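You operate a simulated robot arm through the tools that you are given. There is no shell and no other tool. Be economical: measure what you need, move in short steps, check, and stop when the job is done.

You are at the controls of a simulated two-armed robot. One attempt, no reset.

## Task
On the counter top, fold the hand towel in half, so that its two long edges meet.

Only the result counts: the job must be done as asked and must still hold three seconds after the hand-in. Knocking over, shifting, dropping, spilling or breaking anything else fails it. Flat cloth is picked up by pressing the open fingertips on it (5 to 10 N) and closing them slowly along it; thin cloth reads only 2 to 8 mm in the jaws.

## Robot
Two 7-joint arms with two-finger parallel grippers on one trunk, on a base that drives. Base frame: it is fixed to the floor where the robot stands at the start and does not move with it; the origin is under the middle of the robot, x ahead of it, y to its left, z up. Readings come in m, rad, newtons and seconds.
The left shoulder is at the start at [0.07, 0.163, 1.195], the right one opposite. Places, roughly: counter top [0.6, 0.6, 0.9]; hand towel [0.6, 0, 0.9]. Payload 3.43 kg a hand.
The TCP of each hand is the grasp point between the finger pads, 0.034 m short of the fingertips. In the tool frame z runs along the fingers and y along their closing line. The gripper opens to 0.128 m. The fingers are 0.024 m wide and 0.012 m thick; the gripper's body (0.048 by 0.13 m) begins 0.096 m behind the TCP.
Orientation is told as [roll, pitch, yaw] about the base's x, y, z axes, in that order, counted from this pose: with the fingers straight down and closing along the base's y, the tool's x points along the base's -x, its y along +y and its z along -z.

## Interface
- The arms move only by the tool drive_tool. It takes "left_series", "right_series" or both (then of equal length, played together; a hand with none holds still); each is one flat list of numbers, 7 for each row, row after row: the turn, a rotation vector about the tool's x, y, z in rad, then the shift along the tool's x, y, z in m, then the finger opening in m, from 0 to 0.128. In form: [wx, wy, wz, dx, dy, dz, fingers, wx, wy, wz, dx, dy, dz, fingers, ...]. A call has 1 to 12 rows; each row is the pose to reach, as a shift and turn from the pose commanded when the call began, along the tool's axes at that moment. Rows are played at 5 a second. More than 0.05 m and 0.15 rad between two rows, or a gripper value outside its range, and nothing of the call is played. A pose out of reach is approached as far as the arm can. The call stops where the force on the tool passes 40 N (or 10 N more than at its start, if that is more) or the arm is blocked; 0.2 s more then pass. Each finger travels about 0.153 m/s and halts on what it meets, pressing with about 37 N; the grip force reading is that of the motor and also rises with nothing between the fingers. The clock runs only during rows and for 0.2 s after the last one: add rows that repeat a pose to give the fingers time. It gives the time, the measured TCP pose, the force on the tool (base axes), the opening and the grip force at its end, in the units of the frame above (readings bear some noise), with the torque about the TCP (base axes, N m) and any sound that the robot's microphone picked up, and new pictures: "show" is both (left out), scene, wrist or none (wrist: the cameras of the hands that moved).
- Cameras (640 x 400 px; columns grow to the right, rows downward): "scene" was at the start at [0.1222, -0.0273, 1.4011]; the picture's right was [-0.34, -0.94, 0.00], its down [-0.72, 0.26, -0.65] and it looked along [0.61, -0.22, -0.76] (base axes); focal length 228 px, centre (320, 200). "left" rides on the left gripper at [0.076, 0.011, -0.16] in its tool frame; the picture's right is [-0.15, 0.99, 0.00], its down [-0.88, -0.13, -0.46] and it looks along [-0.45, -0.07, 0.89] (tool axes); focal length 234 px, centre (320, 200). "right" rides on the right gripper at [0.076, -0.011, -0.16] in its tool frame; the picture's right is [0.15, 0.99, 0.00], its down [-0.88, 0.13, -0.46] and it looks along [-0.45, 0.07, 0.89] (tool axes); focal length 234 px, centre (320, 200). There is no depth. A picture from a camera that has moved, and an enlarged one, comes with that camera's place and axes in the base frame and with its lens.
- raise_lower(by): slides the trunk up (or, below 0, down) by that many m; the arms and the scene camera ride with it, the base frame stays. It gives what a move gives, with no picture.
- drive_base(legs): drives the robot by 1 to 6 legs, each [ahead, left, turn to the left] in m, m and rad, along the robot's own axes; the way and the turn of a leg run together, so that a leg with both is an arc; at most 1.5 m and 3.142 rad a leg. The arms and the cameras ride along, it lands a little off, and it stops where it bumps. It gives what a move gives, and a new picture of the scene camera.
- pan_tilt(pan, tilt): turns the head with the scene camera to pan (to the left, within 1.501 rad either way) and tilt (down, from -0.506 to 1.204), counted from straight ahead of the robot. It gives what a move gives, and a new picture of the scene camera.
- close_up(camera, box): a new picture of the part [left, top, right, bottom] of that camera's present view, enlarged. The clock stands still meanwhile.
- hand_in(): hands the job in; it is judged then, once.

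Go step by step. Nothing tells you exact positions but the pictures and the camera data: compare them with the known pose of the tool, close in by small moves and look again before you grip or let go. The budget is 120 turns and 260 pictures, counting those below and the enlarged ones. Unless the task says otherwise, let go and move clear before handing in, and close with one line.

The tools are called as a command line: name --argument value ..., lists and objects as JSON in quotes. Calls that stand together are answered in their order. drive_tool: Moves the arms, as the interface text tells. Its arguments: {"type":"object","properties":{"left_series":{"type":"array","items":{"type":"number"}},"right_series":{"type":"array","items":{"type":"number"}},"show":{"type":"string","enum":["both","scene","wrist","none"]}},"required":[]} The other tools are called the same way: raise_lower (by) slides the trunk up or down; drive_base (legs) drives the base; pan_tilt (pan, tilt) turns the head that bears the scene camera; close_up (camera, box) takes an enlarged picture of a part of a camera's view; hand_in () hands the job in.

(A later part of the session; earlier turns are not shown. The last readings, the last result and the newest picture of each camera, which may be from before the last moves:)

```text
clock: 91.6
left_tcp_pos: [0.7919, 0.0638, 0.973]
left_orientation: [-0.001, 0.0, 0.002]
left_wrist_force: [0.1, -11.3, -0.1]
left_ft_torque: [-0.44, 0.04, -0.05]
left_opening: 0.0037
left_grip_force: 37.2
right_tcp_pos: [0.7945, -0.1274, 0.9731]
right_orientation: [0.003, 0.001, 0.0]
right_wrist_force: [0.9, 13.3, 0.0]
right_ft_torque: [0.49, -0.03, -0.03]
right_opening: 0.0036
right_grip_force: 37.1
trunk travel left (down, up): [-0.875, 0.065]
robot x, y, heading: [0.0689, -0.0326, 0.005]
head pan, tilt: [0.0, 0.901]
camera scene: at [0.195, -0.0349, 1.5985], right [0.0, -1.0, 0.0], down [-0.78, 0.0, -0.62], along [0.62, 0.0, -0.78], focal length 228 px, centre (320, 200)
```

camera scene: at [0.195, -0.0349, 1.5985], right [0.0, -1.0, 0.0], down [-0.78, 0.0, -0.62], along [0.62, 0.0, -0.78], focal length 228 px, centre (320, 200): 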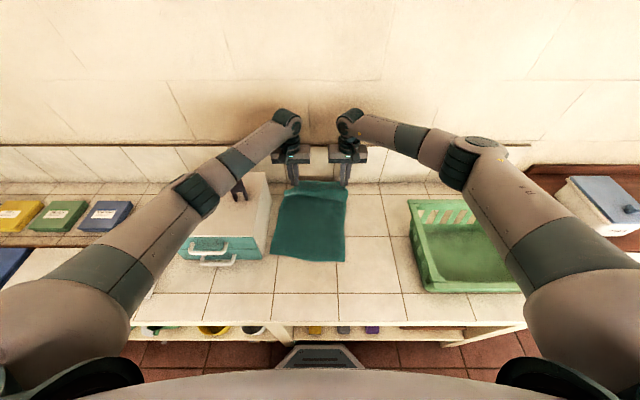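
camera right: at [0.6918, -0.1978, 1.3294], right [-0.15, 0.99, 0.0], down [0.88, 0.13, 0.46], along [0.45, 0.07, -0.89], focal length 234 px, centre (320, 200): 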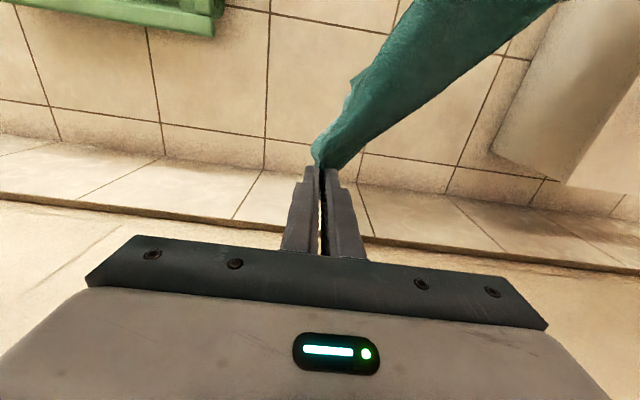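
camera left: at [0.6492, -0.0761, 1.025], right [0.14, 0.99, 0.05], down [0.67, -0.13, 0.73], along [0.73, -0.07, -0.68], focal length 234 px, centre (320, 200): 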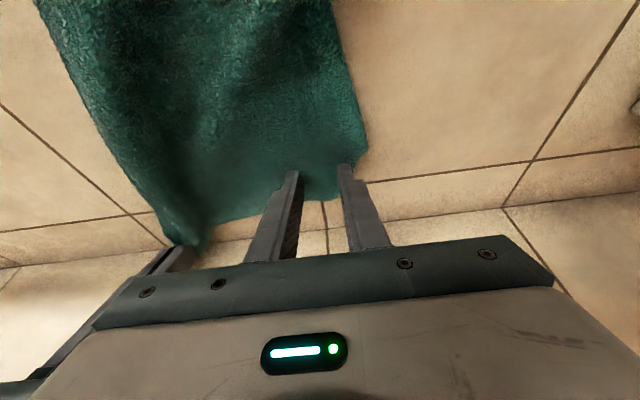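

The towel lies as a proper rectangle. I lower the far corners, release, and lift the hands.

drive_tool --left_series '[0, 0, 0, -0.01, 0, 0.035, 0, 0, 0, 0, -0.015, 0, 0.067, 0, 0, 0, 0, -0.015, 0, 0.067, 0.02, 0, 0, 0, -0.015, 0, 0.067, 0.04, 0, 0, 0, -0.01, 0, 0.03, 0.05, 0, 0, 0, 0, 0, -0.02, 0.05, 0, 0, 0, 0.02, 0, -0.06, 0.05, 0, 0, 0, 0.06, 0, -0.085, 0.05, 0, 0, 0, 0.1, 0, -0.11, 0.05, 0, 0, 0, 0.14, 0, -0.13, 0.05, 0, 0, 0, 0.185, 0, -0.14, 0.05]' --right_series '[0, 0, 0, -0.01, 0, 0.035, 0, 0, 0, 0, -0.015, 0, 0.067, 0, 0, 0, 0, -0.015, 0, 0.067, 0.02, 0, 0, 0, -0.015, 0, 0.067, 0.04, 0, 0, 0, -0.01, 0, 0.03, 0.05, 0, 0, 0, 0, 0, -0.02, 0.05, 0, 0, 0, 0.02, 0, -0.06, 0.05, 0, 0, 0, 0.06, -0.02, -0.085, 0.05, 0, 0, 0, 0.1, -0.045, -0.1, 0.05, 0, 0, 0, 0.13, -0.08, -0.11, 0.05, 0, 0, 0, 0.15, -0.12, -0.12, 0.05]' --show "none"

close_up --camera "scene" --box '[220, 130, 420, 290]'

```text
refused: row 6 steps farther than a row can; nothing moved
```

```text
2.50 times, centred on (320, 210) of scene
camera zoom: at [0.195, -0.0349, 1.5985], right [0.0, -1.0, 0.0], down [-0.78, 0.0, -0.62], along [0.62, 0.0, -0.78], focal length 570 px, centre (320, 175)
```

zoom: 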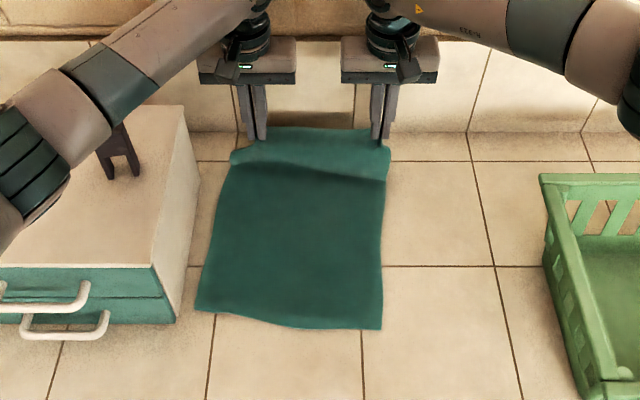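

The near edge lies neatly at x≈0.52. I redo the lowering and release with smaller steps.

drive_tool --left_series '[0, 0, 0, -0.01, 0, 0.035, 0, 0, 0, 0, -0.015, 0, 0.067, 0, 0, 0, 0, -0.015, 0, 0.067, 0.02, 0, 0, 0, -0.015, 0, 0.067, 0.04, 0, 0, 0, -0.01, 0, 0.03, 0.05, 0, 0, 0, 0, 0, -0.01, 0.05, 0, 0, 0, 0.015, 0, -0.05, 0.05, 0, 0, 0, 0.045, 0, -0.085, 0.05, 0, 0, 0, 0.085, 0, -0.11, 0.05, 0, 0, 0, 0.125, 0, -0.13, 0.05, 0, 0, 0, 0.17, 0, -0.14, 0.05]' --right_series '[0, 0, 0, -0.01, 0, 0.035, 0, 0, 0, 0, -0.015, 0, 0.067, 0, 0, 0, 0, -0.015, 0, 0.067, 0.02, 0, 0, 0, -0.015, 0, 0.067, 0.04, 0, 0, 0, -0.01, 0, 0.03, 0.05, 0, 0, 0, 0, 0, -0.01, 0.05, 0, 0, 0, 0.015, 0, -0.05, 0.05, 0, 0, 0, 0.045, 0, -0.085, 0.05, 0, 0, 0, 0.08, -0.025, -0.1, 0.05, 0, 0, 0, 0.11, -0.06, -0.11, 0.05, 0, 0, 0, 0.14, -0.09, -0.12, 0.05]' --show "none"

close_up --camera "scene" --box '[220, 130, 420, 290]'

```text
clock: 94.0
left_tcp_pos: [0.6154, 0.0605, 1.1156]
left_orientation: [0.003, -0.002, 0.004]
left_wrist_force: [0.4, 0.2, -0.2]
left_ft_torque: [0.04, -0.04, 0.03]
left_opening: 0.0499
left_grip_force: 0.0
right_tcp_pos: [0.6468, -0.2172, 1.098]
right_orientation: [0.001, -0.001, -0.002]
right_wrist_force: [-0.9, -1.5, -0.4]
right_ft_torque: [0.01, 0.0, 0.01]
right_opening: 0.0502
right_grip_force: 0.1
trunk travel left (down, up): [-0.875, 0.065]
robot x, y, heading: [0.0697, -0.0309, 0.004]
head pan, tilt: [0.0, 0.901]
```

```text
2.50 times, centred on (320, 210) of scene
camera zoom: at [0.1895, -0.0359, 1.5988], right [0.0, -1.0, 0.0], down [-0.78, 0.0, -0.62], along [0.62, 0.0, -0.78], focal length 570 px, centre (320, 175)
```

zoom: 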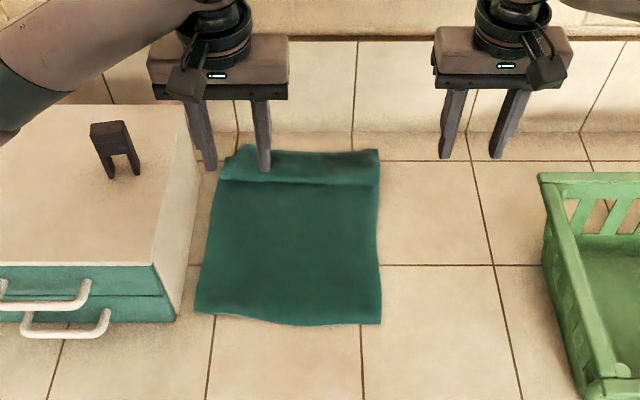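

The towel is flat except for a transverse slack fold near the far end. I take the near edge with both hands (inset from the corners for box clearance) to pull it about 0.1 m toward the robot.

drive_tool --left_series '[0, 0, 0, 0.0104, 0.0045, 0.0333, 0.04, 0, 0, 0, 0.0208, 0.009, 0.0667, 0.03, 0, 0, 0, 0.0312, 0.0135, 0.1, 0.03, 0, 0, 0, 0.0416, 0.018, 0.1333, 0.03, 0, 0, 0, 0.052, 0.0225, 0.1667, 0.03, 0, 0, 0, 0.062, 0.027, 0.197, 0.03, 0, 0, 0, 0.062, 0.027, 0.197, 0.03]' --right_series '[0, 0, 0, 0.0178, 0.0215, 0.03, 0.04, 0, 0, 0, 0.0357, 0.043, 0.06, 0.03, 0, 0, 0, 0.0535, 0.0645, 0.09, 0.03, 0, 0, 0, 0.0713, 0.086, 0.12, 0.03, 0, 0, 0, 0.0892, 0.1075, 0.15, 0.03, 0, 0, 0, 0.107, 0.129, 0.18, 0.03, 0, 0, 0, 0.107, 0.129, 0.18, 0.03]' --show "wrist"

```text
clock: 95.6
left_tcp_pos: [0.5557, 0.0916, 0.9188]
left_orientation: [0.0, 0.001, 0.0]
left_wrist_force: [-0.1, 0.1, 0.3]
left_ft_torque: [0.01, 0.03, 0.01]
left_opening: 0.0302
left_grip_force: 0.0
right_tcp_pos: [0.5445, -0.0894, 0.9139]
right_orientation: [0.002, 0.0, 0.001]
right_wrist_force: [-0.5, 0.8, -0.1]
right_ft_torque: [0.04, 0.03, 0.0]
right_opening: 0.0298
right_grip_force: 0.0
trunk travel left (down, up): [-0.875, 0.065]
robot x, y, heading: [0.0665, -0.0302, 0.005]
head pan, tilt: [0.0, 0.901]
camera right: at [0.4688, -0.1019, 1.0743], right [-0.15, 0.99, 0.0], down [0.88, 0.13, 0.46], along [0.45, 0.07, -0.89], focal length 234 px, centre (320, 200)
camera left: at [0.4819, 0.1017, 1.0787], right [0.14, 0.99, 0.0], down [0.88, -0.13, 0.46], along [0.45, -0.07, -0.89], focal length 234 px, centre (320, 200)
```

right: 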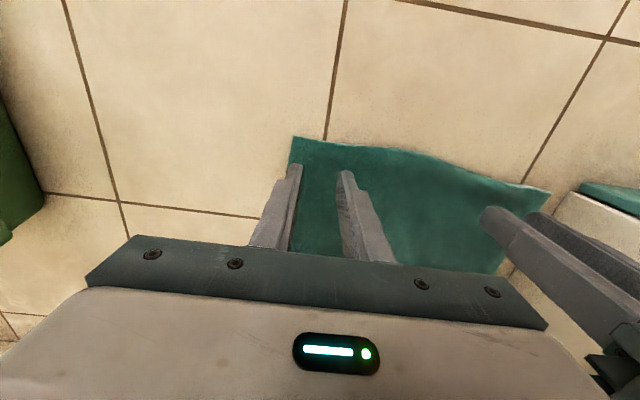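
left: 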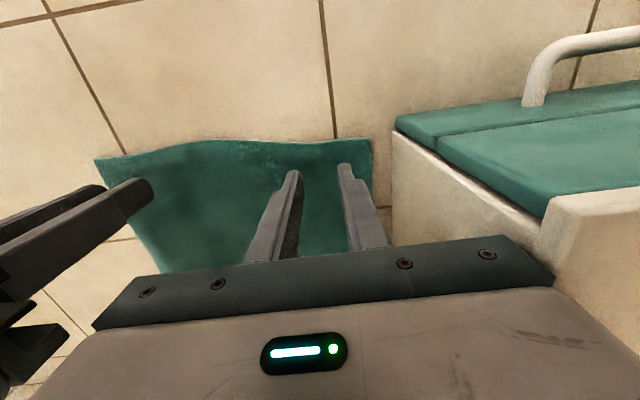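

Both hands are well placed at the near edge. I press down and close both.

drive_tool --left_series '[0, 0, 0, 0, -0.003, 0.015, 0.03, 0, 0, 0, 0, -0.003, 0.0225, 0.03, 0, 0, 0, 0, -0.003, 0.0235, 0.03, 0, 0, 0, 0, -0.003, 0.0235, 0.024, 0, 0, 0, 0, -0.003, 0.0235, 0.018, 0, 0, 0, 0, -0.003, 0.0235, 0.012, 0, 0, 0, 0, -0.003, 0.0235, 0.006, 0, 0, 0, 0, -0.003, 0.0235, 0.0, 0, 0, 0, 0, -0.003, 0.0235, 0.0]' --right_series '[0, 0, 0, 0, 0.0, 0.01, 0.03, 0, 0, 0, 0, 0.0, 0.0175, 0.03, 0, 0, 0, 0, 0.0, 0.0185, 0.03, 0, 0, 0, 0, 0.0, 0.0185, 0.024, 0, 0, 0, 0, 0.0, 0.0185, 0.018, 0, 0, 0, 0, 0.0, 0.0185, 0.012, 0, 0, 0, 0, 0.0, 0.0185, 0.006, 0, 0, 0, 0, 0.0, 0.0185, 0.0, 0, 0, 0, 0, 0.0, 0.0185, 0.0]' --show "none"

```text
clock: 97.6
left_tcp_pos: [0.5543, 0.0866, 0.8959]
left_orientation: [-0.005, -0.001, -0.001]
left_wrist_force: [1.3, -19.2, 29.4]
left_ft_torque: [-0.67, -0.02, -0.01]
left_opening: 0.0044
left_grip_force: 37.1
right_tcp_pos: [0.5424, -0.0867, 0.897]
right_orientation: [0.006, -0.003, 0.002]
right_wrist_force: [2.3, 21.3, 6.5]
right_ft_torque: [0.77, -0.04, -0.03]
right_opening: 0.0037
right_grip_force: 37.0
trunk travel left (down, up): [-0.875, 0.065]
robot x, y, heading: [0.0678, -0.0361, -0.001]
head pan, tilt: [0.0, 0.901]
```

Both hold (about 4 mm). I lift slightly and pull toward the robot by 0.105 m.

drive_tool --left_series '[0, 0, 0, 0, -0.003, -0.012, 0, 0, 0, 0, 0.03, -0.003, -0.012, 0, 0, 0, 0, 0.06, -0.003, -0.012, 0, 0, 0, 0, 0.09, -0.003, -0.012, 0, 0, 0, 0, 0.115, -0.003, -0.012, 0, 0, 0, 0, 0.115, -0.003, -0.012, 0]' --right_series '[0, 0, 0, 0, 0.003, -0.012, 0, 0, 0, 0, 0.03, 0.003, -0.012, 0, 0, 0, 0, 0.06, 0.003, -0.012, 0, 0, 0, 0, 0.085, 0.003, -0.012, 0, 0, 0, 0, 0.105, 0.003, -0.012, 0, 0, 0, 0, 0.105, 0.003, -0.012, 0]' --show "none"

close_up --camera "scene" --box '[220, 150, 420, 310]'

```text
clock: 99.0
left_tcp_pos: [0.4423, 0.0857, 0.905]
left_orientation: [-0.001, -0.001, 0.001]
left_wrist_force: [0.1, -14.6, 0.3]
left_ft_torque: [-0.54, 0.0, 0.06]
left_opening: 0.0039
left_grip_force: 36.8
right_tcp_pos: [0.4405, -0.0857, 0.9091]
right_orientation: [0.002, -0.002, -0.001]
right_wrist_force: [0.5, 13.8, -0.4]
right_ft_torque: [0.51, 0.0, 0.0]
right_opening: 0.0036
right_grip_force: 37.2
trunk travel left (down, up): [-0.875, 0.065]
robot x, y, heading: [0.0622, -0.033, -0.001]
head pan, tilt: [0.0, 0.901]
```

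```text
2.50 times, centred on (320, 230) of scene
camera zoom: at [0.194, -0.0346, 1.5984], right [0.0, -1.0, 0.0], down [-0.78, 0.0, -0.62], along [0.62, 0.0, -0.78], focal length 570 px, centre (320, 125)
```

zoom: 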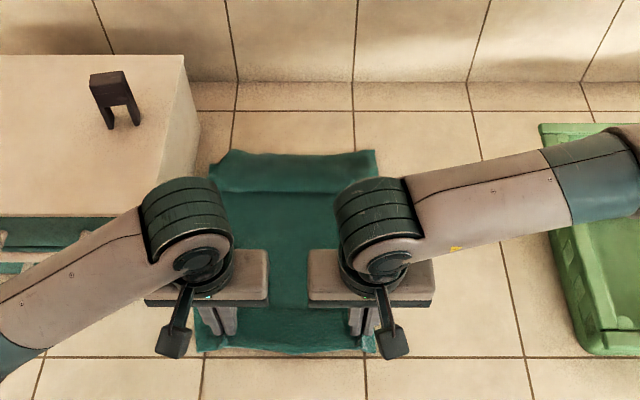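

The whole towel slid and kept a Z-fold near its far end, with the near edge now at x≈0.42. I release the near edge and take the far corners again to lift and pull them forward.

drive_tool --left_series '[0, 0, 0, 0, 0, 0.006, 0.02, 0, 0, 0, 0, 0, 0.006, 0.04, 0, 0, 0, 0, 0, -0.035, 0.04, 0, 0, 0, -0.01, 0, -0.08, 0.03, 0, 0, 0, -0.05, 0, -0.1, 0.03, 0, 0, 0, -0.095, 0, -0.1, 0.03, 0, 0, 0, -0.14, 0.001, -0.1, 0.03, 0, 0, 0, -0.185, 0.002, -0.1, 0.03, 0, 0, 0, -0.225, 0.002, -0.1, 0.03, 0, 0, 0, -0.253, 0.002, -0.085, 0.03, 0, 0, 0, -0.253, 0.002, -0.045, 0.03, 0, 0, 0, -0.253, 0.002, -0.025, 0.03]' --right_series '[0, 0, 0, 0, 0, 0.008, 0.02, 0, 0, 0, 0, 0, 0.008, 0.04, 0, 0, 0, 0, 0, -0.035, 0.04, 0, 0, 0, -0.01, 0, -0.08, 0.03, 0, 0, 0, -0.05, 0, -0.1, 0.03, 0, 0, 0, -0.095, 0, -0.1, 0.03, 0, 0, 0, -0.14, -0.003, -0.1, 0.03, 0, 0, 0, -0.185, -0.006, -0.1, 0.03, 0, 0, 0, -0.225, -0.006, -0.1, 0.03, 0, 0, 0, -0.255, -0.006, -0.085, 0.03, 0, 0, 0, -0.255, -0.006, -0.045, 0.03, 0, 0, 0, -0.255, -0.006, -0.02, 0.03]' --show "both"

```text
clock: 101.6
left_tcp_pos: [0.6966, 0.0877, 0.9309]
left_orientation: [-0.002, 0.001, 0.002]
left_wrist_force: [0.5, 0.9, -0.6]
left_ft_torque: [-0.03, 0.0, 0.04]
left_opening: 0.0301
left_grip_force: 0.0
right_tcp_pos: [0.6953, -0.092, 0.9295]
right_orientation: [0.0, 0.001, 0.002]
right_wrist_force: [0.4, -0.2, 0.1]
right_ft_torque: [0.02, 0.01, -0.01]
right_opening: 0.0301
right_grip_force: 0.0
trunk travel left (down, up): [-0.875, 0.065]
robot x, y, heading: [0.0669, -0.0343, 0.001]
head pan, tilt: [0.0, 0.901]
camera scene: at [0.1931, -0.0347, 1.5986], right [0.0, -1.0, 0.0], down [-0.78, 0.0, -0.62], along [0.62, 0.0, -0.78], focal length 228 px, centre (320, 200)
camera right: at [0.62, -0.1048, 1.0887], right [-0.15, 0.99, 0.0], down [0.88, 0.13, 0.46], along [0.45, 0.07, -0.89], focal length 234 px, centre (320, 200)
camera left: at [0.623, 0.0982, 1.0904], right [0.15, 0.99, 0.0], down [0.88, -0.13, 0.46], along [0.45, -0.07, -0.89], focal length 234 px, centre (320, 200)
```

scene: 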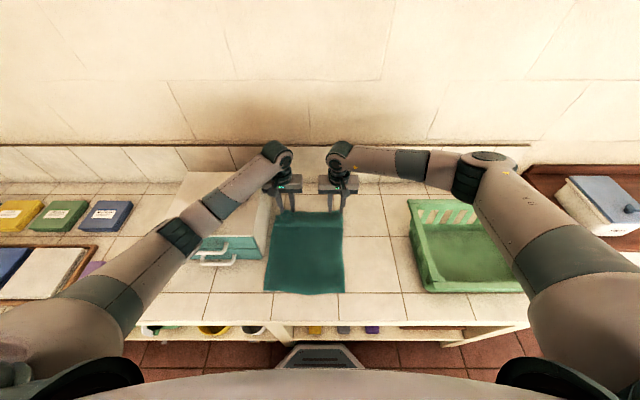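
right: 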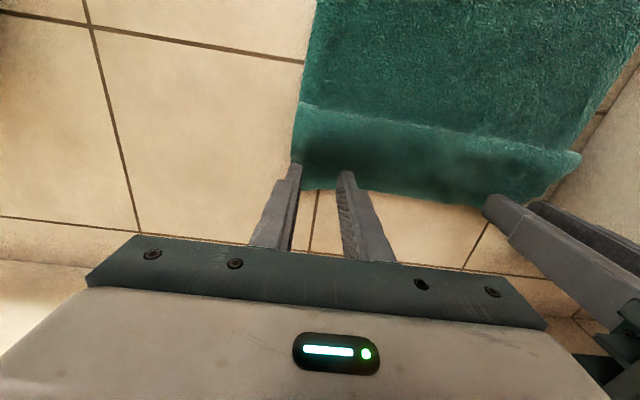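
left: 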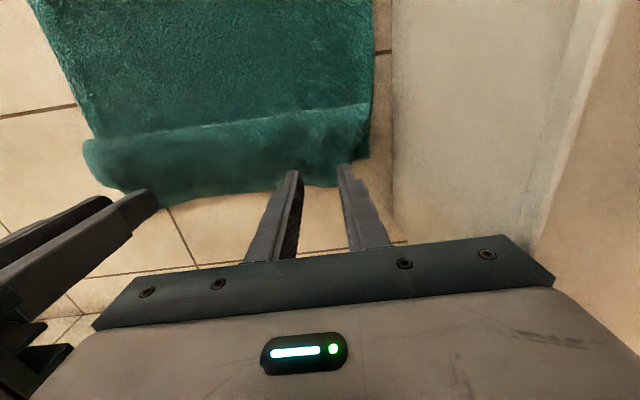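

The fingers stand over the far strip. I press, close both, and check.

drive_tool --left_series '[0, 0, 0, 0, 0, 0.02, 0.03, 0, 0, 0, 0, 0, 0.031, 0.03, 0, 0, 0, 0, 0, 0.0335, 0.03, 0, 0, 0, 0, 0, 0.0335, 0.024, 0, 0, 0, 0, 0, 0.0335, 0.018, 0, 0, 0, 0, 0, 0.0335, 0.012, 0, 0, 0, 0, 0, 0.0335, 0.006, 0, 0, 0, 0, 0, 0.0335, 0.0, 0, 0, 0, 0, 0, 0.0335, 0.0]' --right_series '[0, 0, 0, 0, 0, 0.02, 0.03, 0, 0, 0, 0, 0, 0.03, 0.03, 0, 0, 0, 0, 0, 0.0325, 0.03, 0, 0, 0, 0, 0, 0.0325, 0.024, 0, 0, 0, 0, 0, 0.0325, 0.018, 0, 0, 0, 0, 0, 0.0325, 0.012, 0, 0, 0, 0, 0, 0.0325, 0.006, 0, 0, 0, 0, 0, 0.0325, 0.0, 0, 0, 0, 0, 0, 0.0325, 0.0]' --show "none"

```text
clock: 103.6
left_tcp_pos: [0.6941, 0.0868, 0.9014]
left_orientation: [-0.001, -0.007, 0.001]
left_wrist_force: [4.5, -5.0, 33.9]
left_ft_torque: [0.02, 0.16, 0.03]
left_opening: 0.0041
left_grip_force: 36.9
right_tcp_pos: [0.6917, -0.0893, 0.8996]
right_orientation: [0.003, -0.005, 0.003]
right_wrist_force: [2.6, 10.0, 20.9]
right_ft_torque: [0.41, 0.13, -0.13]
right_opening: 0.0065
right_grip_force: 37.4
trunk travel left (down, up): [-0.875, 0.065]
robot x, y, heading: [0.0698, -0.0355, -0.002]
head pan, tilt: [0.0, 0.901]
```

Both hold. I lift the far edge to open the Z-fold, then move it forward and down.

drive_tool --left_series '[0, 0, 0, 0, 0, -0.045, 0, 0, 0, 0, -0.01, 0, -0.09, 0, 0, 0, 0, -0.02, 0, -0.135, 0, 0, 0, 0, -0.03, 0, -0.17, 0, 0, 0, 0, -0.03, 0, -0.17, 0, 0, 0, 0, -0.055, 0, -0.165, 0, 0, 0, 0, -0.075, 0, -0.145, 0, 0, 0, 0, -0.09, 0, -0.115, 0, 0, 0, 0, -0.1, 0, -0.08, 0, 0, 0, 0, -0.107, 0, -0.045, 0, 0, 0, 0, -0.112, 0, -0.015, 0]' --right_series '[0, 0, 0, 0, 0, -0.045, 0, 0, 0, 0, -0.01, 0, -0.09, 0, 0, 0, 0, -0.02, 0, -0.135, 0, 0, 0, 0, -0.03, 0, -0.17, 0, 0, 0, 0, -0.03, 0, -0.17, 0, 0, 0, 0, -0.055, 0, -0.165, 0, 0, 0, 0, -0.075, 0, -0.145, 0, 0, 0, 0, -0.09, 0, -0.115, 0, 0, 0, 0, -0.1, 0, -0.08, 0, 0, 0, 0, -0.107, 0, -0.045, 0, 0, 0, 0, -0.112, 0, -0.015, 0]' --show "none"

close_up --camera "scene" --box '[220, 150, 420, 310]'

```text
clock: 106.0
left_tcp_pos: [0.8043, 0.0832, 0.9198]
left_orientation: [0.001, -0.007, -0.002]
left_wrist_force: [-0.6, -10.3, -0.6]
left_ft_torque: [-0.29, -0.03, 0.12]
left_opening: 0.0036
left_grip_force: 36.7
right_tcp_pos: [0.8032, -0.0943, 0.9136]
right_orientation: [0.005, -0.004, -0.001]
right_wrist_force: [-0.4, 8.8, 1.6]
right_ft_torque: [0.32, -0.01, -0.09]
right_opening: 0.006
right_grip_force: 36.7
trunk travel left (down, up): [-0.875, 0.065]
robot x, y, heading: [0.0705, -0.038, -0.0]
head pan, tilt: [0.0, 0.901]
```

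```text
2.50 times, centred on (320, 230) of scene
camera zoom: at [0.1864, -0.0385, 1.6], right [0.0, -1.0, 0.0], down [-0.78, 0.0, -0.62], along [0.62, 0.0, -0.78], focal length 570 px, centre (320, 125)
```

zoom: 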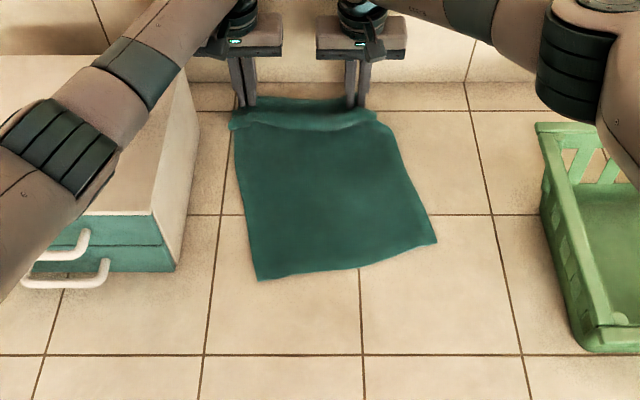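

The strip at the far end is actually an 8 cm hem folded over, and I was holding both its layers. I release, move to the (now slightly rotated) near edge and first drag the whole towel back and straight.

drive_tool --left_series '[0, 0, 0, 0, 0, 0.01, 0.02, 0, 0, 0, 0, 0, 0.01, 0.045, 0, 0, 0, 0, 0, -0.035, 0.045, 0, 0, 0, 0, 0, -0.08, 0.03, 0, 0, 0, 0.045, -0.01, -0.08, 0.03, 0, 0, 0, 0.09, -0.022, -0.08, 0.03, 0, 0, 0, 0.135, -0.034, -0.08, 0.03, 0, 0, 0, 0.18, -0.046, -0.08, 0.03, 0, 0, 0, 0.225, -0.058, -0.08, 0.03, 0, 0, 0, 0.269, -0.07, -0.075, 0.03, 0, 0, 0, 0.274, -0.071, -0.035, 0.03, 0, 0, 0, 0.274, -0.071, -0.012, 0.03]' --right_series '[0, 0, 0, 0, 0, 0.005, 0.02, 0, 0, 0, 0, 0, 0.005, 0.045, 0, 0, 0, 0, 0, -0.035, 0.045, 0, 0, 0, 0, 0, -0.08, 0.03, 0, 0, 0, 0.037, -0.01, -0.08, 0.03, 0, 0, 0, 0.075, -0.022, -0.08, 0.03, 0, 0, 0, 0.113, -0.034, -0.08, 0.03, 0, 0, 0, 0.15, -0.046, -0.08, 0.03, 0, 0, 0, 0.188, -0.058, -0.08, 0.03, 0, 0, 0, 0.222, -0.07, -0.075, 0.03, 0, 0, 0, 0.225, -0.071, -0.035, 0.03, 0, 0, 0, 0.225, -0.071, -0.015, 0.03]' --show "wrist"

```text
clock: 108.6
left_tcp_pos: [0.5333, 0.0168, 0.9235]
left_orientation: [0.0, -0.001, 0.001]
left_wrist_force: [0.5, -0.1, 0.1]
left_ft_torque: [0.01, -0.01, -0.01]
left_opening: 0.0299
left_grip_force: 0.1
right_tcp_pos: [0.5824, -0.162, 0.9248]
right_orientation: [0.0, 0.001, 0.0]
right_wrist_force: [0.0, 0.6, 0.5]
right_ft_torque: [0.02, -0.01, 0.04]
right_opening: 0.0298
right_grip_force: 0.0
trunk travel left (down, up): [-0.875, 0.065]
robot x, y, heading: [0.0717, -0.0362, -0.0]
head pan, tilt: [0.0, 0.901]
camera right: at [0.5067, -0.1753, 1.0855], right [-0.15, 0.99, 0.0], down [0.88, 0.13, 0.46], along [0.45, 0.07, -0.89], focal length 234 px, centre (320, 200)
camera left: at [0.4593, 0.0271, 1.0842], right [0.14, 0.99, 0.0], down [0.88, -0.13, 0.46], along [0.45, -0.07, -0.89], focal length 234 px, centre (320, 200)
```

right: 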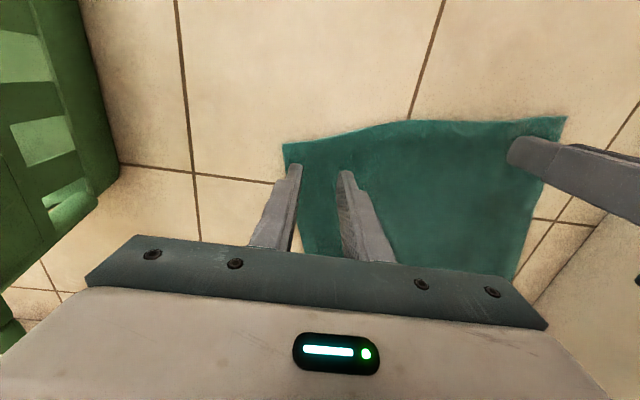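
left: 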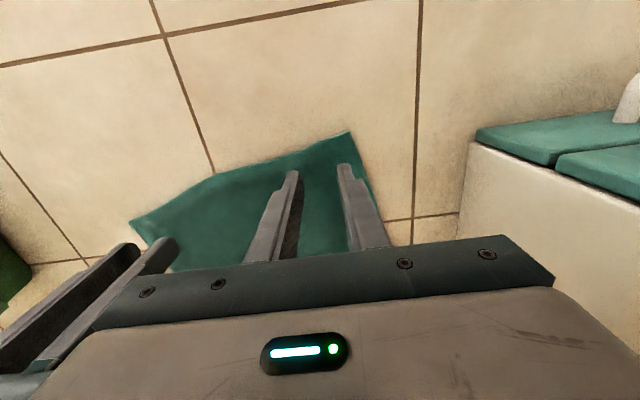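

Well placed again. I press, close, and then drag the near edge to x≈0.415, straightening the towel.

drive_tool --left_series '[0, 0, 0, 0, 0, 0.02, 0.03, 0, 0, 0, 0, 0, 0.0275, 0.03, 0, 0, 0, 0, 0, 0.0275, 0.024, 0, 0, 0, 0, 0, 0.0275, 0.018, 0, 0, 0, 0, 0, 0.0275, 0.012, 0, 0, 0, 0, 0, 0.0275, 0.006, 0, 0, 0, 0, 0, 0.0275, 0.0, 0, 0, 0, 0, 0, 0.0275, 0.0, 0, 0, 0, 0, 0, 0.013, 0.0]' --right_series '[0, 0, 0, 0, 0, 0.02, 0.03, 0, 0, 0, 0, 0, 0.0285, 0.03, 0, 0, 0, 0, 0, 0.0285, 0.024, 0, 0, 0, 0, 0, 0.0285, 0.018, 0, 0, 0, 0, 0, 0.0285, 0.012, 0, 0, 0, 0, 0, 0.0285, 0.006, 0, 0, 0, 0, 0, 0.0285, 0.0, 0, 0, 0, 0, 0, 0.0285, 0.0, 0, 0, 0, 0, 0, 0.014, 0.0]' --show "none"

drive_tool --left_series '[0, 0, 0, 0.014, 0.008, 0, 0, 0, 0, 0, 0.028, 0.016, 0, 0, 0, 0, 0, 0.043, 0.024, 0, 0, 0, 0, 0, 0.057, 0.032, 0, 0, 0, 0, 0, 0.071, 0.04, 0, 0, 0, 0, 0, 0.085, 0.047, 0, 0, 0, 0, 0, 0.085, 0.047, 0, 0]' --right_series '[0, 0, 0, 0.024, 0.007, 0, 0, 0, 0, 0, 0.048, 0.014, 0, 0, 0, 0, 0, 0.072, 0.02, 0, 0, 0, 0, 0, 0.096, 0.027, 0, 0, 0, 0, 0, 0.12, 0.034, 0, 0, 0, 0, 0, 0.142, 0.04, 0, 0, 0, 0, 0, 0.142, 0.04, 0, 0]' --show "none"

close_up --camera "scene" --box '[220, 150, 420, 310]'

```text
clock: 110.6
left_tcp_pos: [0.5325, 0.0168, 0.91]
left_orientation: [0.002, -0.001, 0.002]
left_wrist_force: [0.2, -4.1, 0.3]
left_ft_torque: [-0.12, -0.03, 0.02]
left_opening: 0.0043
left_grip_force: 36.7
right_tcp_pos: [0.5815, -0.1623, 0.912]
right_orientation: [0.003, -0.001, -0.001]
right_wrist_force: [-0.9, 3.2, 0.7]
right_ft_torque: [0.15, 0.01, 0.01]
right_opening: 0.0035
right_grip_force: 37.2
trunk travel left (down, up): [-0.875, 0.065]
robot x, y, heading: [0.0694, -0.0351, 0.004]
head pan, tilt: [0.0, 0.901]
```

```text
clock: 112.2
left_tcp_pos: [0.4484, 0.0634, 0.9106]
left_orientation: [0.002, 0.001, 0.002]
left_wrist_force: [0.0, -6.2, 0.7]
left_ft_torque: [-0.23, 0.02, -0.06]
left_opening: 0.004
left_grip_force: 37.3
right_tcp_pos: [0.439, -0.1225, 0.9095]
right_orientation: [0.0, -0.001, 0.001]
right_wrist_force: [0.4, 7.1, -0.7]
right_ft_torque: [0.27, 0.01, 0.02]
right_opening: 0.0034
right_grip_force: 37.2
trunk travel left (down, up): [-0.875, 0.065]
robot x, y, heading: [0.0707, -0.0326, -0.001]
head pan, tilt: [0.0, 0.901]
```

```text
2.50 times, centred on (320, 230) of scene
camera zoom: at [0.1933, -0.035, 1.5985], right [0.0, -1.0, 0.0], down [-0.78, 0.0, -0.62], along [0.62, 0.0, -0.78], focal length 570 px, centre (320, 125)
```

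zoom: 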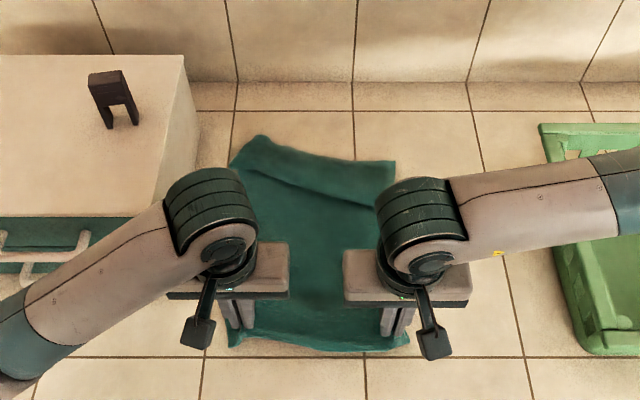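

The towel is straight again. I release and hover over the far hem to see whether it lies on top or underneath.

drive_tool --left_series '[0, 0, 0, 0, 0, 0.01, 0.02, 0, 0, 0, 0, 0, 0.01, 0.045, 0, 0, 0, 0, 0, -0.035, 0.045, 0, 0, 0, 0, 0, -0.08, 0.03, 0, 0, 0, -0.045, 0.005, -0.09, 0.03, 0, 0, 0, -0.09, 0.01, -0.09, 0.03, 0, 0, 0, -0.135, 0.015, -0.09, 0.03, 0, 0, 0, -0.18, 0.02, -0.09, 0.03, 0, 0, 0, -0.225, 0.024, -0.08, 0.03, 0, 0, 0, -0.25, 0.024, -0.06, 0.03]' --right_series '[0, 0, 0, 0, 0, 0.01, 0.02, 0, 0, 0, 0, 0, 0.01, 0.045, 0, 0, 0, 0, 0, -0.035, 0.045, 0, 0, 0, 0, 0, -0.08, 0.03, 0, 0, 0, -0.045, 0, -0.09, 0.03, 0, 0, 0, -0.09, 0, -0.09, 0.03, 0, 0, 0, -0.135, 0, -0.09, 0.03, 0, 0, 0, -0.18, 0, -0.09, 0.03, 0, 0, 0, -0.22, 0, -0.08, 0.03, 0, 0, 0, -0.22, 0, -0.06, 0.03]' --show "none"

close_up --camera "left" --box '[40, 0, 400, 225]'

close_up --camera "right" --box '[240, 0, 600, 225]'

```text
clock: 114.4
left_tcp_pos: [0.6978, 0.0897, 0.9716]
left_orientation: [0.0, 0.0, -0.001]
left_wrist_force: [0.5, -0.5, 0.4]
left_ft_torque: [0.01, -0.02, 0.02]
left_opening: 0.0301
left_grip_force: 0.1
right_tcp_pos: [0.6602, -0.1258, 0.9712]
right_orientation: [0.0, 0.0, -0.001]
right_wrist_force: [-0.8, 0.5, 0.1]
right_ft_torque: [0.0, 0.0, -0.02]
right_opening: 0.0302
right_grip_force: 0.2
trunk travel left (down, up): [-0.875, 0.065]
robot x, y, heading: [0.0694, -0.0331, 0.001]
head pan, tilt: [0.0, 0.901]
```

```text
1.78 times, centred on (220, 112) of left
camera zoom: at [0.6234, 0.0988, 1.1319], right [0.15, 0.99, 0.0], down [0.88, -0.13, 0.46], along [0.45, -0.07, -0.89], focal length 416 px, centre (498, 356)
```

zoom: 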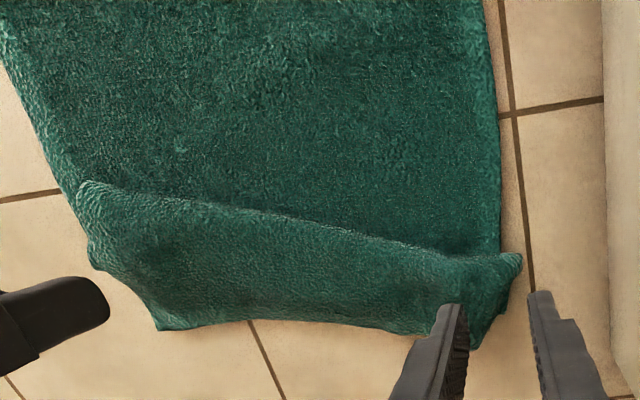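

```text
1.78 times, centred on (420, 112) of right
camera zoom: at [0.584, -0.1376, 1.1315], right [-0.15, 0.99, 0.0], down [0.88, 0.13, 0.46], along [0.45, 0.07, -0.89], focal length 416 px, centre (142, 356)
```

zoom: 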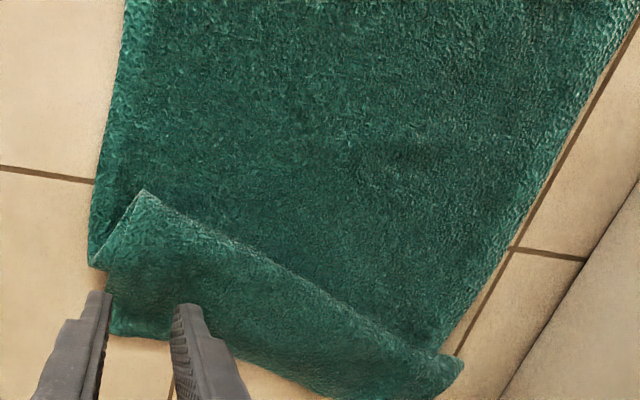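

The hem lies on top: its corners are the true far corners at about (0.609, -0.134) and (0.689, 0.102). I press lightly on those corners with both hands to pinch only the top layer.

drive_tool --left_series '[0, 0, 0, -0.01, -0.014, 0.035, 0.026, 0, 0, 0, -0.01, -0.014, 0.062, 0.026, 0, 0, 0, -0.01, -0.014, 0.067, 0.026, 0, 0, 0, -0.01, -0.014, 0.069, 0.026]' --right_series '[0, 0, 0, 0.026, 0.013, 0.035, 0.026, 0, 0, 0, 0.026, 0.013, 0.062, 0.026, 0, 0, 0, 0.026, 0.013, 0.067, 0.026, 0, 0, 0, 0.026, 0.013, 0.069, 0.026]' --show "wrist"

```text
clock: 115.4
left_tcp_pos: [0.7066, 0.0749, 0.9032]
left_orientation: [0.001, 0.0, 0.001]
left_wrist_force: [1.4, 0.5, 8.5]
left_ft_torque: [0.06, -0.02, 0.0]
left_opening: 0.0253
left_grip_force: 0.0
right_tcp_pos: [0.634, -0.1099, 0.9038]
right_orientation: [0.003, -0.004, 0.001]
right_wrist_force: [1.4, -0.7, 7.7]
right_ft_torque: [-0.01, 0.0, 0.01]
right_opening: 0.0258
right_grip_force: 0.2
trunk travel left (down, up): [-0.875, 0.065]
robot x, y, heading: [0.0649, -0.0342, -0.001]
head pan, tilt: [0.0, 0.901]
camera right: at [0.558, -0.1226, 1.0635], right [-0.15, 0.99, 0.0], down [0.88, 0.13, 0.46], along [0.45, 0.07, -0.89], focal length 234 px, centre (320, 200)
camera left: at [0.6327, 0.0849, 1.0636], right [0.15, 0.99, 0.0], down [0.88, -0.13, 0.46], along [0.45, -0.07, -0.89], focal length 234 px, centre (320, 200)
```

right: 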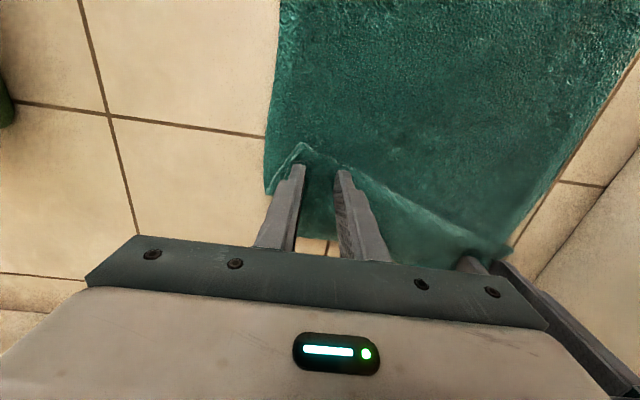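
left: 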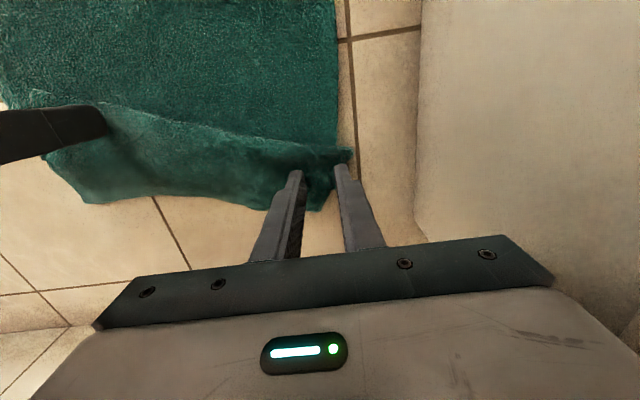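

Both tips are on the hem corners at about 8 N. I close slowly and lift 4 cm.

drive_tool --left_series '[0, 0, 0, 0, 0, 0, 0.02, 0, 0, 0, 0, 0, 0, 0.015, 0, 0, 0, 0, 0, 0, 0.01, 0, 0, 0, 0, 0, 0, 0.005, 0, 0, 0, 0, 0, 0, 0.0, 0, 0, 0, 0, 0, 0, 0.0, 0, 0, 0, 0, 0, -0.02, 0.0, 0, 0, 0, 0, 0, -0.04, 0.0]' --right_series '[0, 0, 0, 0, 0, 0, 0.02, 0, 0, 0, 0, 0, 0, 0.015, 0, 0, 0, 0, 0, 0, 0.01, 0, 0, 0, 0, 0, 0, 0.005, 0, 0, 0, 0, 0, 0, 0.0, 0, 0, 0, 0, 0, 0, 0.0, 0, 0, 0, 0, 0, -0.02, 0.0, 0, 0, 0, 0, 0, -0.04, 0.0]' --show "wrist"

```text
clock: 117.2
left_tcp_pos: [0.7053, 0.0738, 0.9416]
left_orientation: [-0.001, -0.003, 0.001]
left_wrist_force: [0.0, -0.6, -0.7]
left_ft_torque: [-0.01, 0.0, 0.03]
left_opening: 0.0051
left_grip_force: 37.3
right_tcp_pos: [0.6321, -0.1092, 0.9446]
right_orientation: [0.0, 0.0, -0.001]
right_wrist_force: [-0.1, -0.5, -0.1]
right_ft_torque: [0.02, -0.03, -0.02]
right_opening: 0.0033
right_grip_force: 37.2
trunk travel left (down, up): [-0.875, 0.065]
robot x, y, heading: [0.0666, -0.0366, -0.006]
head pan, tilt: [0.0, 0.901]
camera right: at [0.5576, -0.1224, 1.1032], right [-0.15, 0.99, 0.0], down [0.88, 0.13, 0.46], along [0.45, 0.07, -0.89], focal length 234 px, centre (320, 200)
camera left: at [0.6319, 0.084, 1.1029], right [0.15, 0.99, 0.0], down [0.88, -0.13, 0.46], along [0.45, -0.07, -0.89], focal length 234 px, centre (320, 200)
```

right: 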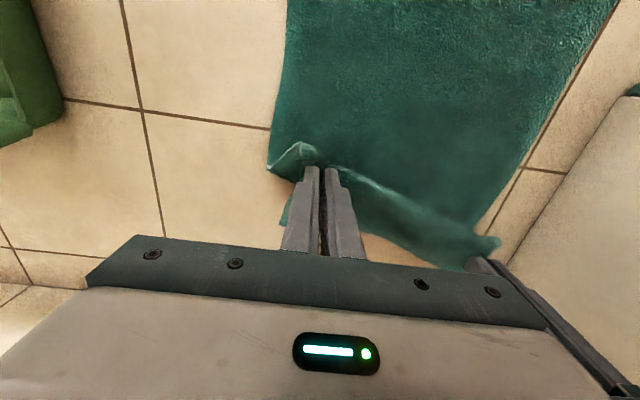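
left: 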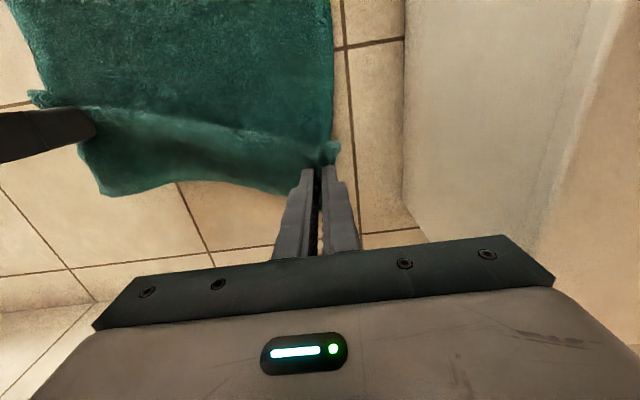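

The top layer came up alone. I carry both corners forward over the fold and lay the hem out flat.

drive_tool --left_series '[0, 0, 0, -0.015, 0.001, -0.03, 0, 0, 0, 0, -0.03, 0.002, -0.05, 0, 0, 0, 0, -0.045, 0.004, -0.055, 0, 0, 0, 0, -0.06, 0.006, -0.045, 0, 0, 0, 0, -0.075, 0.008, -0.02, 0, 0, 0, 0, -0.09, 0.008, 0.01, 0, 0, 0, 0, -0.095, 0.008, 0.032, 0, 0, 0, 0, -0.095, 0.008, 0.032, 0]' --right_series '[0, 0, 0, -0.03, -0.003, -0.03, 0, 0, 0, 0, -0.06, -0.006, -0.05, 0, 0, 0, 0, -0.09, -0.01, -0.055, 0, 0, 0, 0, -0.12, -0.013, -0.045, 0, 0, 0, 0, -0.145, -0.017, -0.02, 0, 0, 0, 0, -0.16, -0.02, 0.01, 0, 0, 0, 0, -0.168, -0.02, 0.032, 0, 0, 0, 0, -0.168, -0.02, 0.032, 0]' --show "none"

close_up --camera "scene" --box '[220, 150, 420, 310]'

```text
clock: 119.0
left_tcp_pos: [0.8017, 0.0812, 0.909]
left_orientation: [-0.002, -0.002, 0.003]
left_wrist_force: [0.9, -8.8, -0.1]
left_ft_torque: [-0.34, -0.06, 0.11]
left_opening: 0.005
left_grip_force: 37.4
right_tcp_pos: [0.8015, -0.1286, 0.9121]
right_orientation: [0.002, 0.002, 0.002]
right_wrist_force: [-1.4, 8.9, -0.3]
right_ft_torque: [0.4, 0.05, 0.14]
right_opening: 0.0035
right_grip_force: 36.5
trunk travel left (down, up): [-0.875, 0.065]
robot x, y, heading: [0.0651, -0.0323, -0.001]
head pan, tilt: [0.0, 0.901]
```

```text
2.50 times, centred on (320, 230) of scene
camera zoom: at [0.1923, -0.0348, 1.5986], right [0.0, -1.0, 0.0], down [-0.78, 0.0, -0.62], along [0.62, 0.0, -0.78], focal length 570 px, centre (320, 125)
```

zoom: 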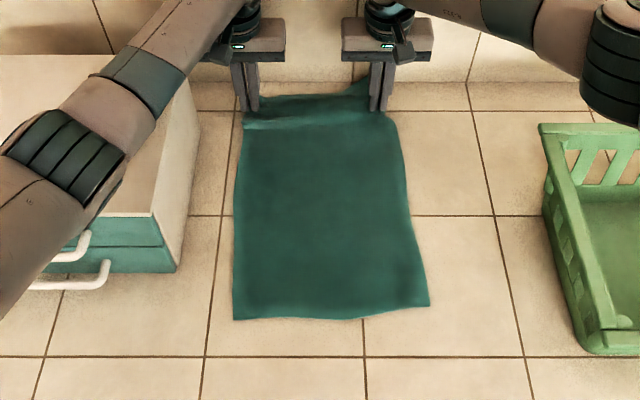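

The towel is nearly flat now. I release the far corners with the hands lifted away.

drive_tool --left_series '[0, 0, 0, 0, 0, 0.008, 0.02, 0, 0, 0, 0, 0, 0.008, 0.04, 0, 0, 0, 0, 0, -0.03, 0.045, 0, 0, 0, 0, 0, -0.075, 0.045, 0, 0, 0, 0.03, 0, -0.11, 0.045, 0, 0, 0, 0.07, 0, -0.13, 0.045, 0, 0, 0, 0.115, 0, -0.14, 0.045, 0, 0, 0, 0.16, 0, -0.14, 0.045]' --right_series '[0, 0, 0, 0, 0, 0.008, 0.02, 0, 0, 0, 0, 0, 0.008, 0.04, 0, 0, 0, 0, 0, -0.03, 0.045, 0, 0, 0, 0, 0, -0.075, 0.045, 0, 0, 0, 0.03, 0, -0.11, 0.045, 0, 0, 0, 0.05, -0.03, -0.13, 0.045, 0, 0, 0, 0.07, -0.07, -0.14, 0.045, 0, 0, 0, 0.09, -0.11, -0.14, 0.045]' --show "wrist"

close_up --camera "scene" --box '[220, 150, 420, 310]'

```text
clock: 120.8
left_tcp_pos: [0.6381, 0.0792, 1.0518]
left_orientation: [0.002, -0.001, 0.001]
left_wrist_force: [-0.5, -0.1, 0.9]
left_ft_torque: [0.01, -0.03, -0.04]
left_opening: 0.045
left_grip_force: 0.0
right_tcp_pos: [0.7099, -0.2406, 1.0497]
right_orientation: [0.002, -0.003, 0.001]
right_wrist_force: [0.0, -0.4, 0.4]
right_ft_torque: [0.03, -0.01, -0.02]
right_opening: 0.0451
right_grip_force: 0.1
trunk travel left (down, up): [-0.875, 0.065]
robot x, y, heading: [0.0701, -0.0318, -0.001]
head pan, tilt: [0.0, 0.901]
camera right: at [0.6343, -0.2533, 1.2092], right [-0.15, 0.99, 0.0], down [0.88, 0.13, 0.46], along [0.45, 0.07, -0.89], focal length 234 px, centre (320, 200)
camera left: at [0.5645, 0.0889, 1.2121], right [0.14, 0.99, 0.0], down [0.88, -0.13, 0.46], along [0.45, -0.06, -0.89], focal length 234 px, centre (320, 200)
```

right: 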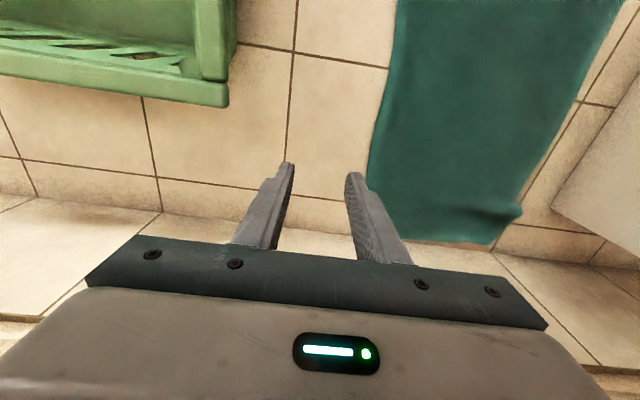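
left: 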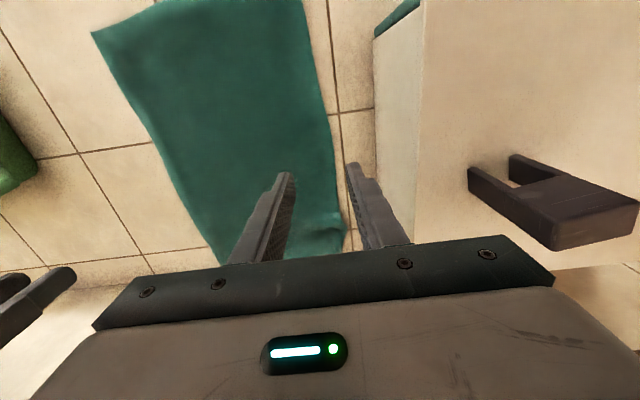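

```text
2.50 times, centred on (320, 230) of scene
camera zoom: at [0.19, -0.0368, 1.5988], right [0.0, -1.0, 0.0], down [-0.78, 0.0, -0.62], along [0.62, 0.0, -0.78], focal length 570 px, centre (320, 125)
```

zoom: 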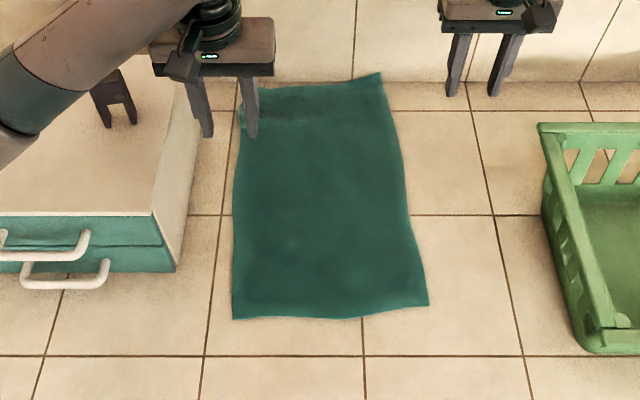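

The towel is flat apart from a small turned-in far-left corner, and the far-right corner touches the wall. I take the near edge once more to draw the whole towel about 5 cm back.

drive_tool --left_series '[0, 0, 0, 0.025, -0.006, 0.0, 0.03, 0, 0, 0, 0.05, -0.012, 0.0, 0.03, 0, 0, 0, 0.08, -0.018, 0.01, 0.03, 0, 0, 0, 0.11, -0.025, 0.04, 0.03, 0, 0, 0, 0.135, -0.03, 0.075, 0.03, 0, 0, 0, 0.151, -0.034, 0.11, 0.03, 0, 0, 0, 0.151, -0.034, 0.127, 0.03]' --right_series '[0, 0, 0, 0.035, 0.016, 0.0, 0.03, 0, 0, 0, 0.07, 0.032, 0.0, 0.03, 0, 0, 0, 0.105, 0.048, 0.01, 0.03, 0, 0, 0, 0.14, 0.064, 0.035, 0.03, 0, 0, 0, 0.175, 0.08, 0.065, 0.03, 0, 0, 0, 0.205, 0.093, 0.1, 0.03, 0, 0, 0, 0.208, 0.095, 0.125, 0.03]' --show "wrist"

```text
clock: 122.4
left_tcp_pos: [0.4925, 0.0459, 0.9207]
left_orientation: [0.0, -0.001, 0.0]
left_wrist_force: [0.2, -0.3, 0.3]
left_ft_torque: [0.01, 0.02, 0.0]
left_opening: 0.0301
left_grip_force: 0.1
right_tcp_pos: [0.5043, -0.1422, 0.9254]
right_orientation: [0.001, 0.0, 0.001]
right_wrist_force: [0.8, -0.5, 0.6]
right_ft_torque: [0.03, -0.01, -0.02]
right_opening: 0.0301
right_grip_force: 0.0
trunk travel left (down, up): [-0.875, 0.065]
robot x, y, heading: [0.0721, -0.0367, -0.005]
head pan, tilt: [0.0, 0.901]
camera right: at [0.4276, -0.1545, 1.0849], right [-0.15, 0.99, 0.0], down [0.88, 0.13, 0.46], along [0.45, 0.07, -0.89], focal length 234 px, centre (320, 200)
camera left: at [0.418, 0.0566, 1.0815], right [0.14, 0.99, 0.0], down [0.88, -0.13, 0.46], along [0.45, -0.07, -0.89], focal length 234 px, centre (320, 200)
```

right: 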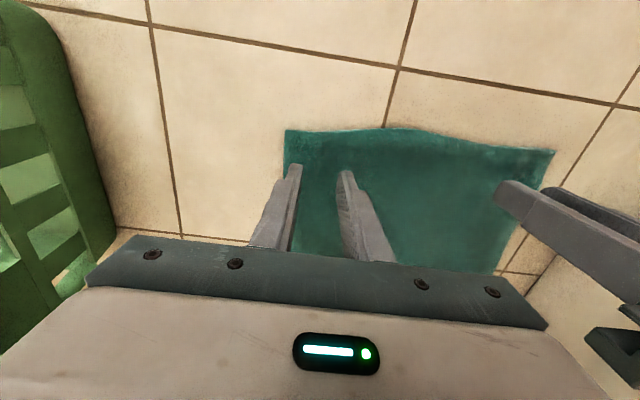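
left: 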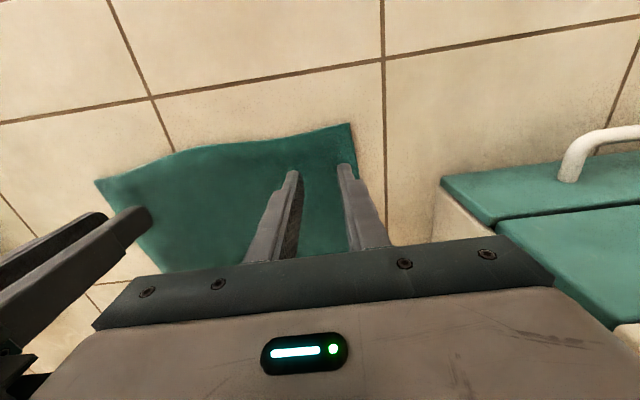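

Both are over the near corners. I close, then pull back about 5 cm.

drive_tool --left_series '[0, 0, 0, 0, 0, 0.015, 0.03, 0, 0, 0, 0, 0, 0.0248, 0.03, 0, 0, 0, 0, 0, 0.0248, 0.024, 0, 0, 0, 0, 0, 0.0248, 0.018, 0, 0, 0, 0, 0, 0.0248, 0.012, 0, 0, 0, 0, 0, 0.0248, 0.006, 0, 0, 0, 0, 0, 0.0248, 0.0, 0, 0, 0, 0, 0, 0.0248, 0.0, 0, 0, 0, 0.0, 0, 0.012, 0.0, 0, 0, 0, 0.02, 0, 0.012, 0.0, 0, 0, 0, 0.04, 0, 0.012, 0.0, 0, 0, 0, 0.05, 0, 0.012, 0.0]' --right_series '[0, 0, 0, 0, 0, 0.02, 0.03, 0, 0, 0, 0, 0, 0.029, 0.03, 0, 0, 0, 0, 0, 0.029, 0.024, 0, 0, 0, 0, 0, 0.029, 0.018, 0, 0, 0, 0, 0, 0.029, 0.012, 0, 0, 0, 0, 0, 0.029, 0.006, 0, 0, 0, 0, 0, 0.029, 0.0, 0, 0, 0, 0, 0, 0.029, 0.0, 0, 0, 0, 0.0, 0, 0.015, 0.0, 0, 0, 0, 0.02, 0, 0.015, 0.0, 0, 0, 0, 0.04, 0, 0.015, 0.0, 0, 0, 0, 0.06, 0, 0.015, 0.0]' --show "none"

close_up --camera "scene" --box '[220, 150, 420, 310]'

```text
clock: 125.0
left_tcp_pos: [0.4414, 0.0473, 0.9097]
left_orientation: [0.0, 0.0, 0.002]
left_wrist_force: [-1.2, 1.0, -0.1]
left_ft_torque: [-0.02, 0.0, 0.04]
left_opening: 0.0
left_grip_force: 33.5
right_tcp_pos: [0.4436, -0.1438, 0.9108]
right_orientation: [0.003, -0.001, -0.002]
right_wrist_force: [0.3, 0.2, -0.1]
right_ft_torque: [-0.06, 0.02, 0.0]
right_opening: 0.0034
right_grip_force: 37.1
trunk travel left (down, up): [-0.875, 0.065]
robot x, y, heading: [0.0674, -0.0323, 0.004]
head pan, tilt: [0.0, 0.901]
```

```text
2.50 times, centred on (320, 230) of scene
camera zoom: at [0.1925, -0.0349, 1.5986], right [0.0, -1.0, 0.0], down [-0.78, 0.0, -0.62], along [0.62, 0.0, -0.78], focal length 570 px, centre (320, 125)
```

zoom: 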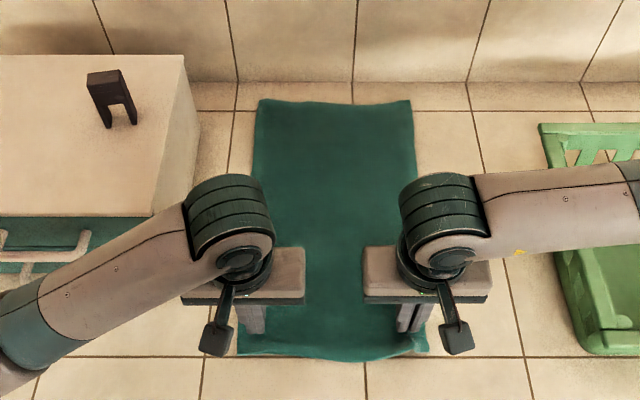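

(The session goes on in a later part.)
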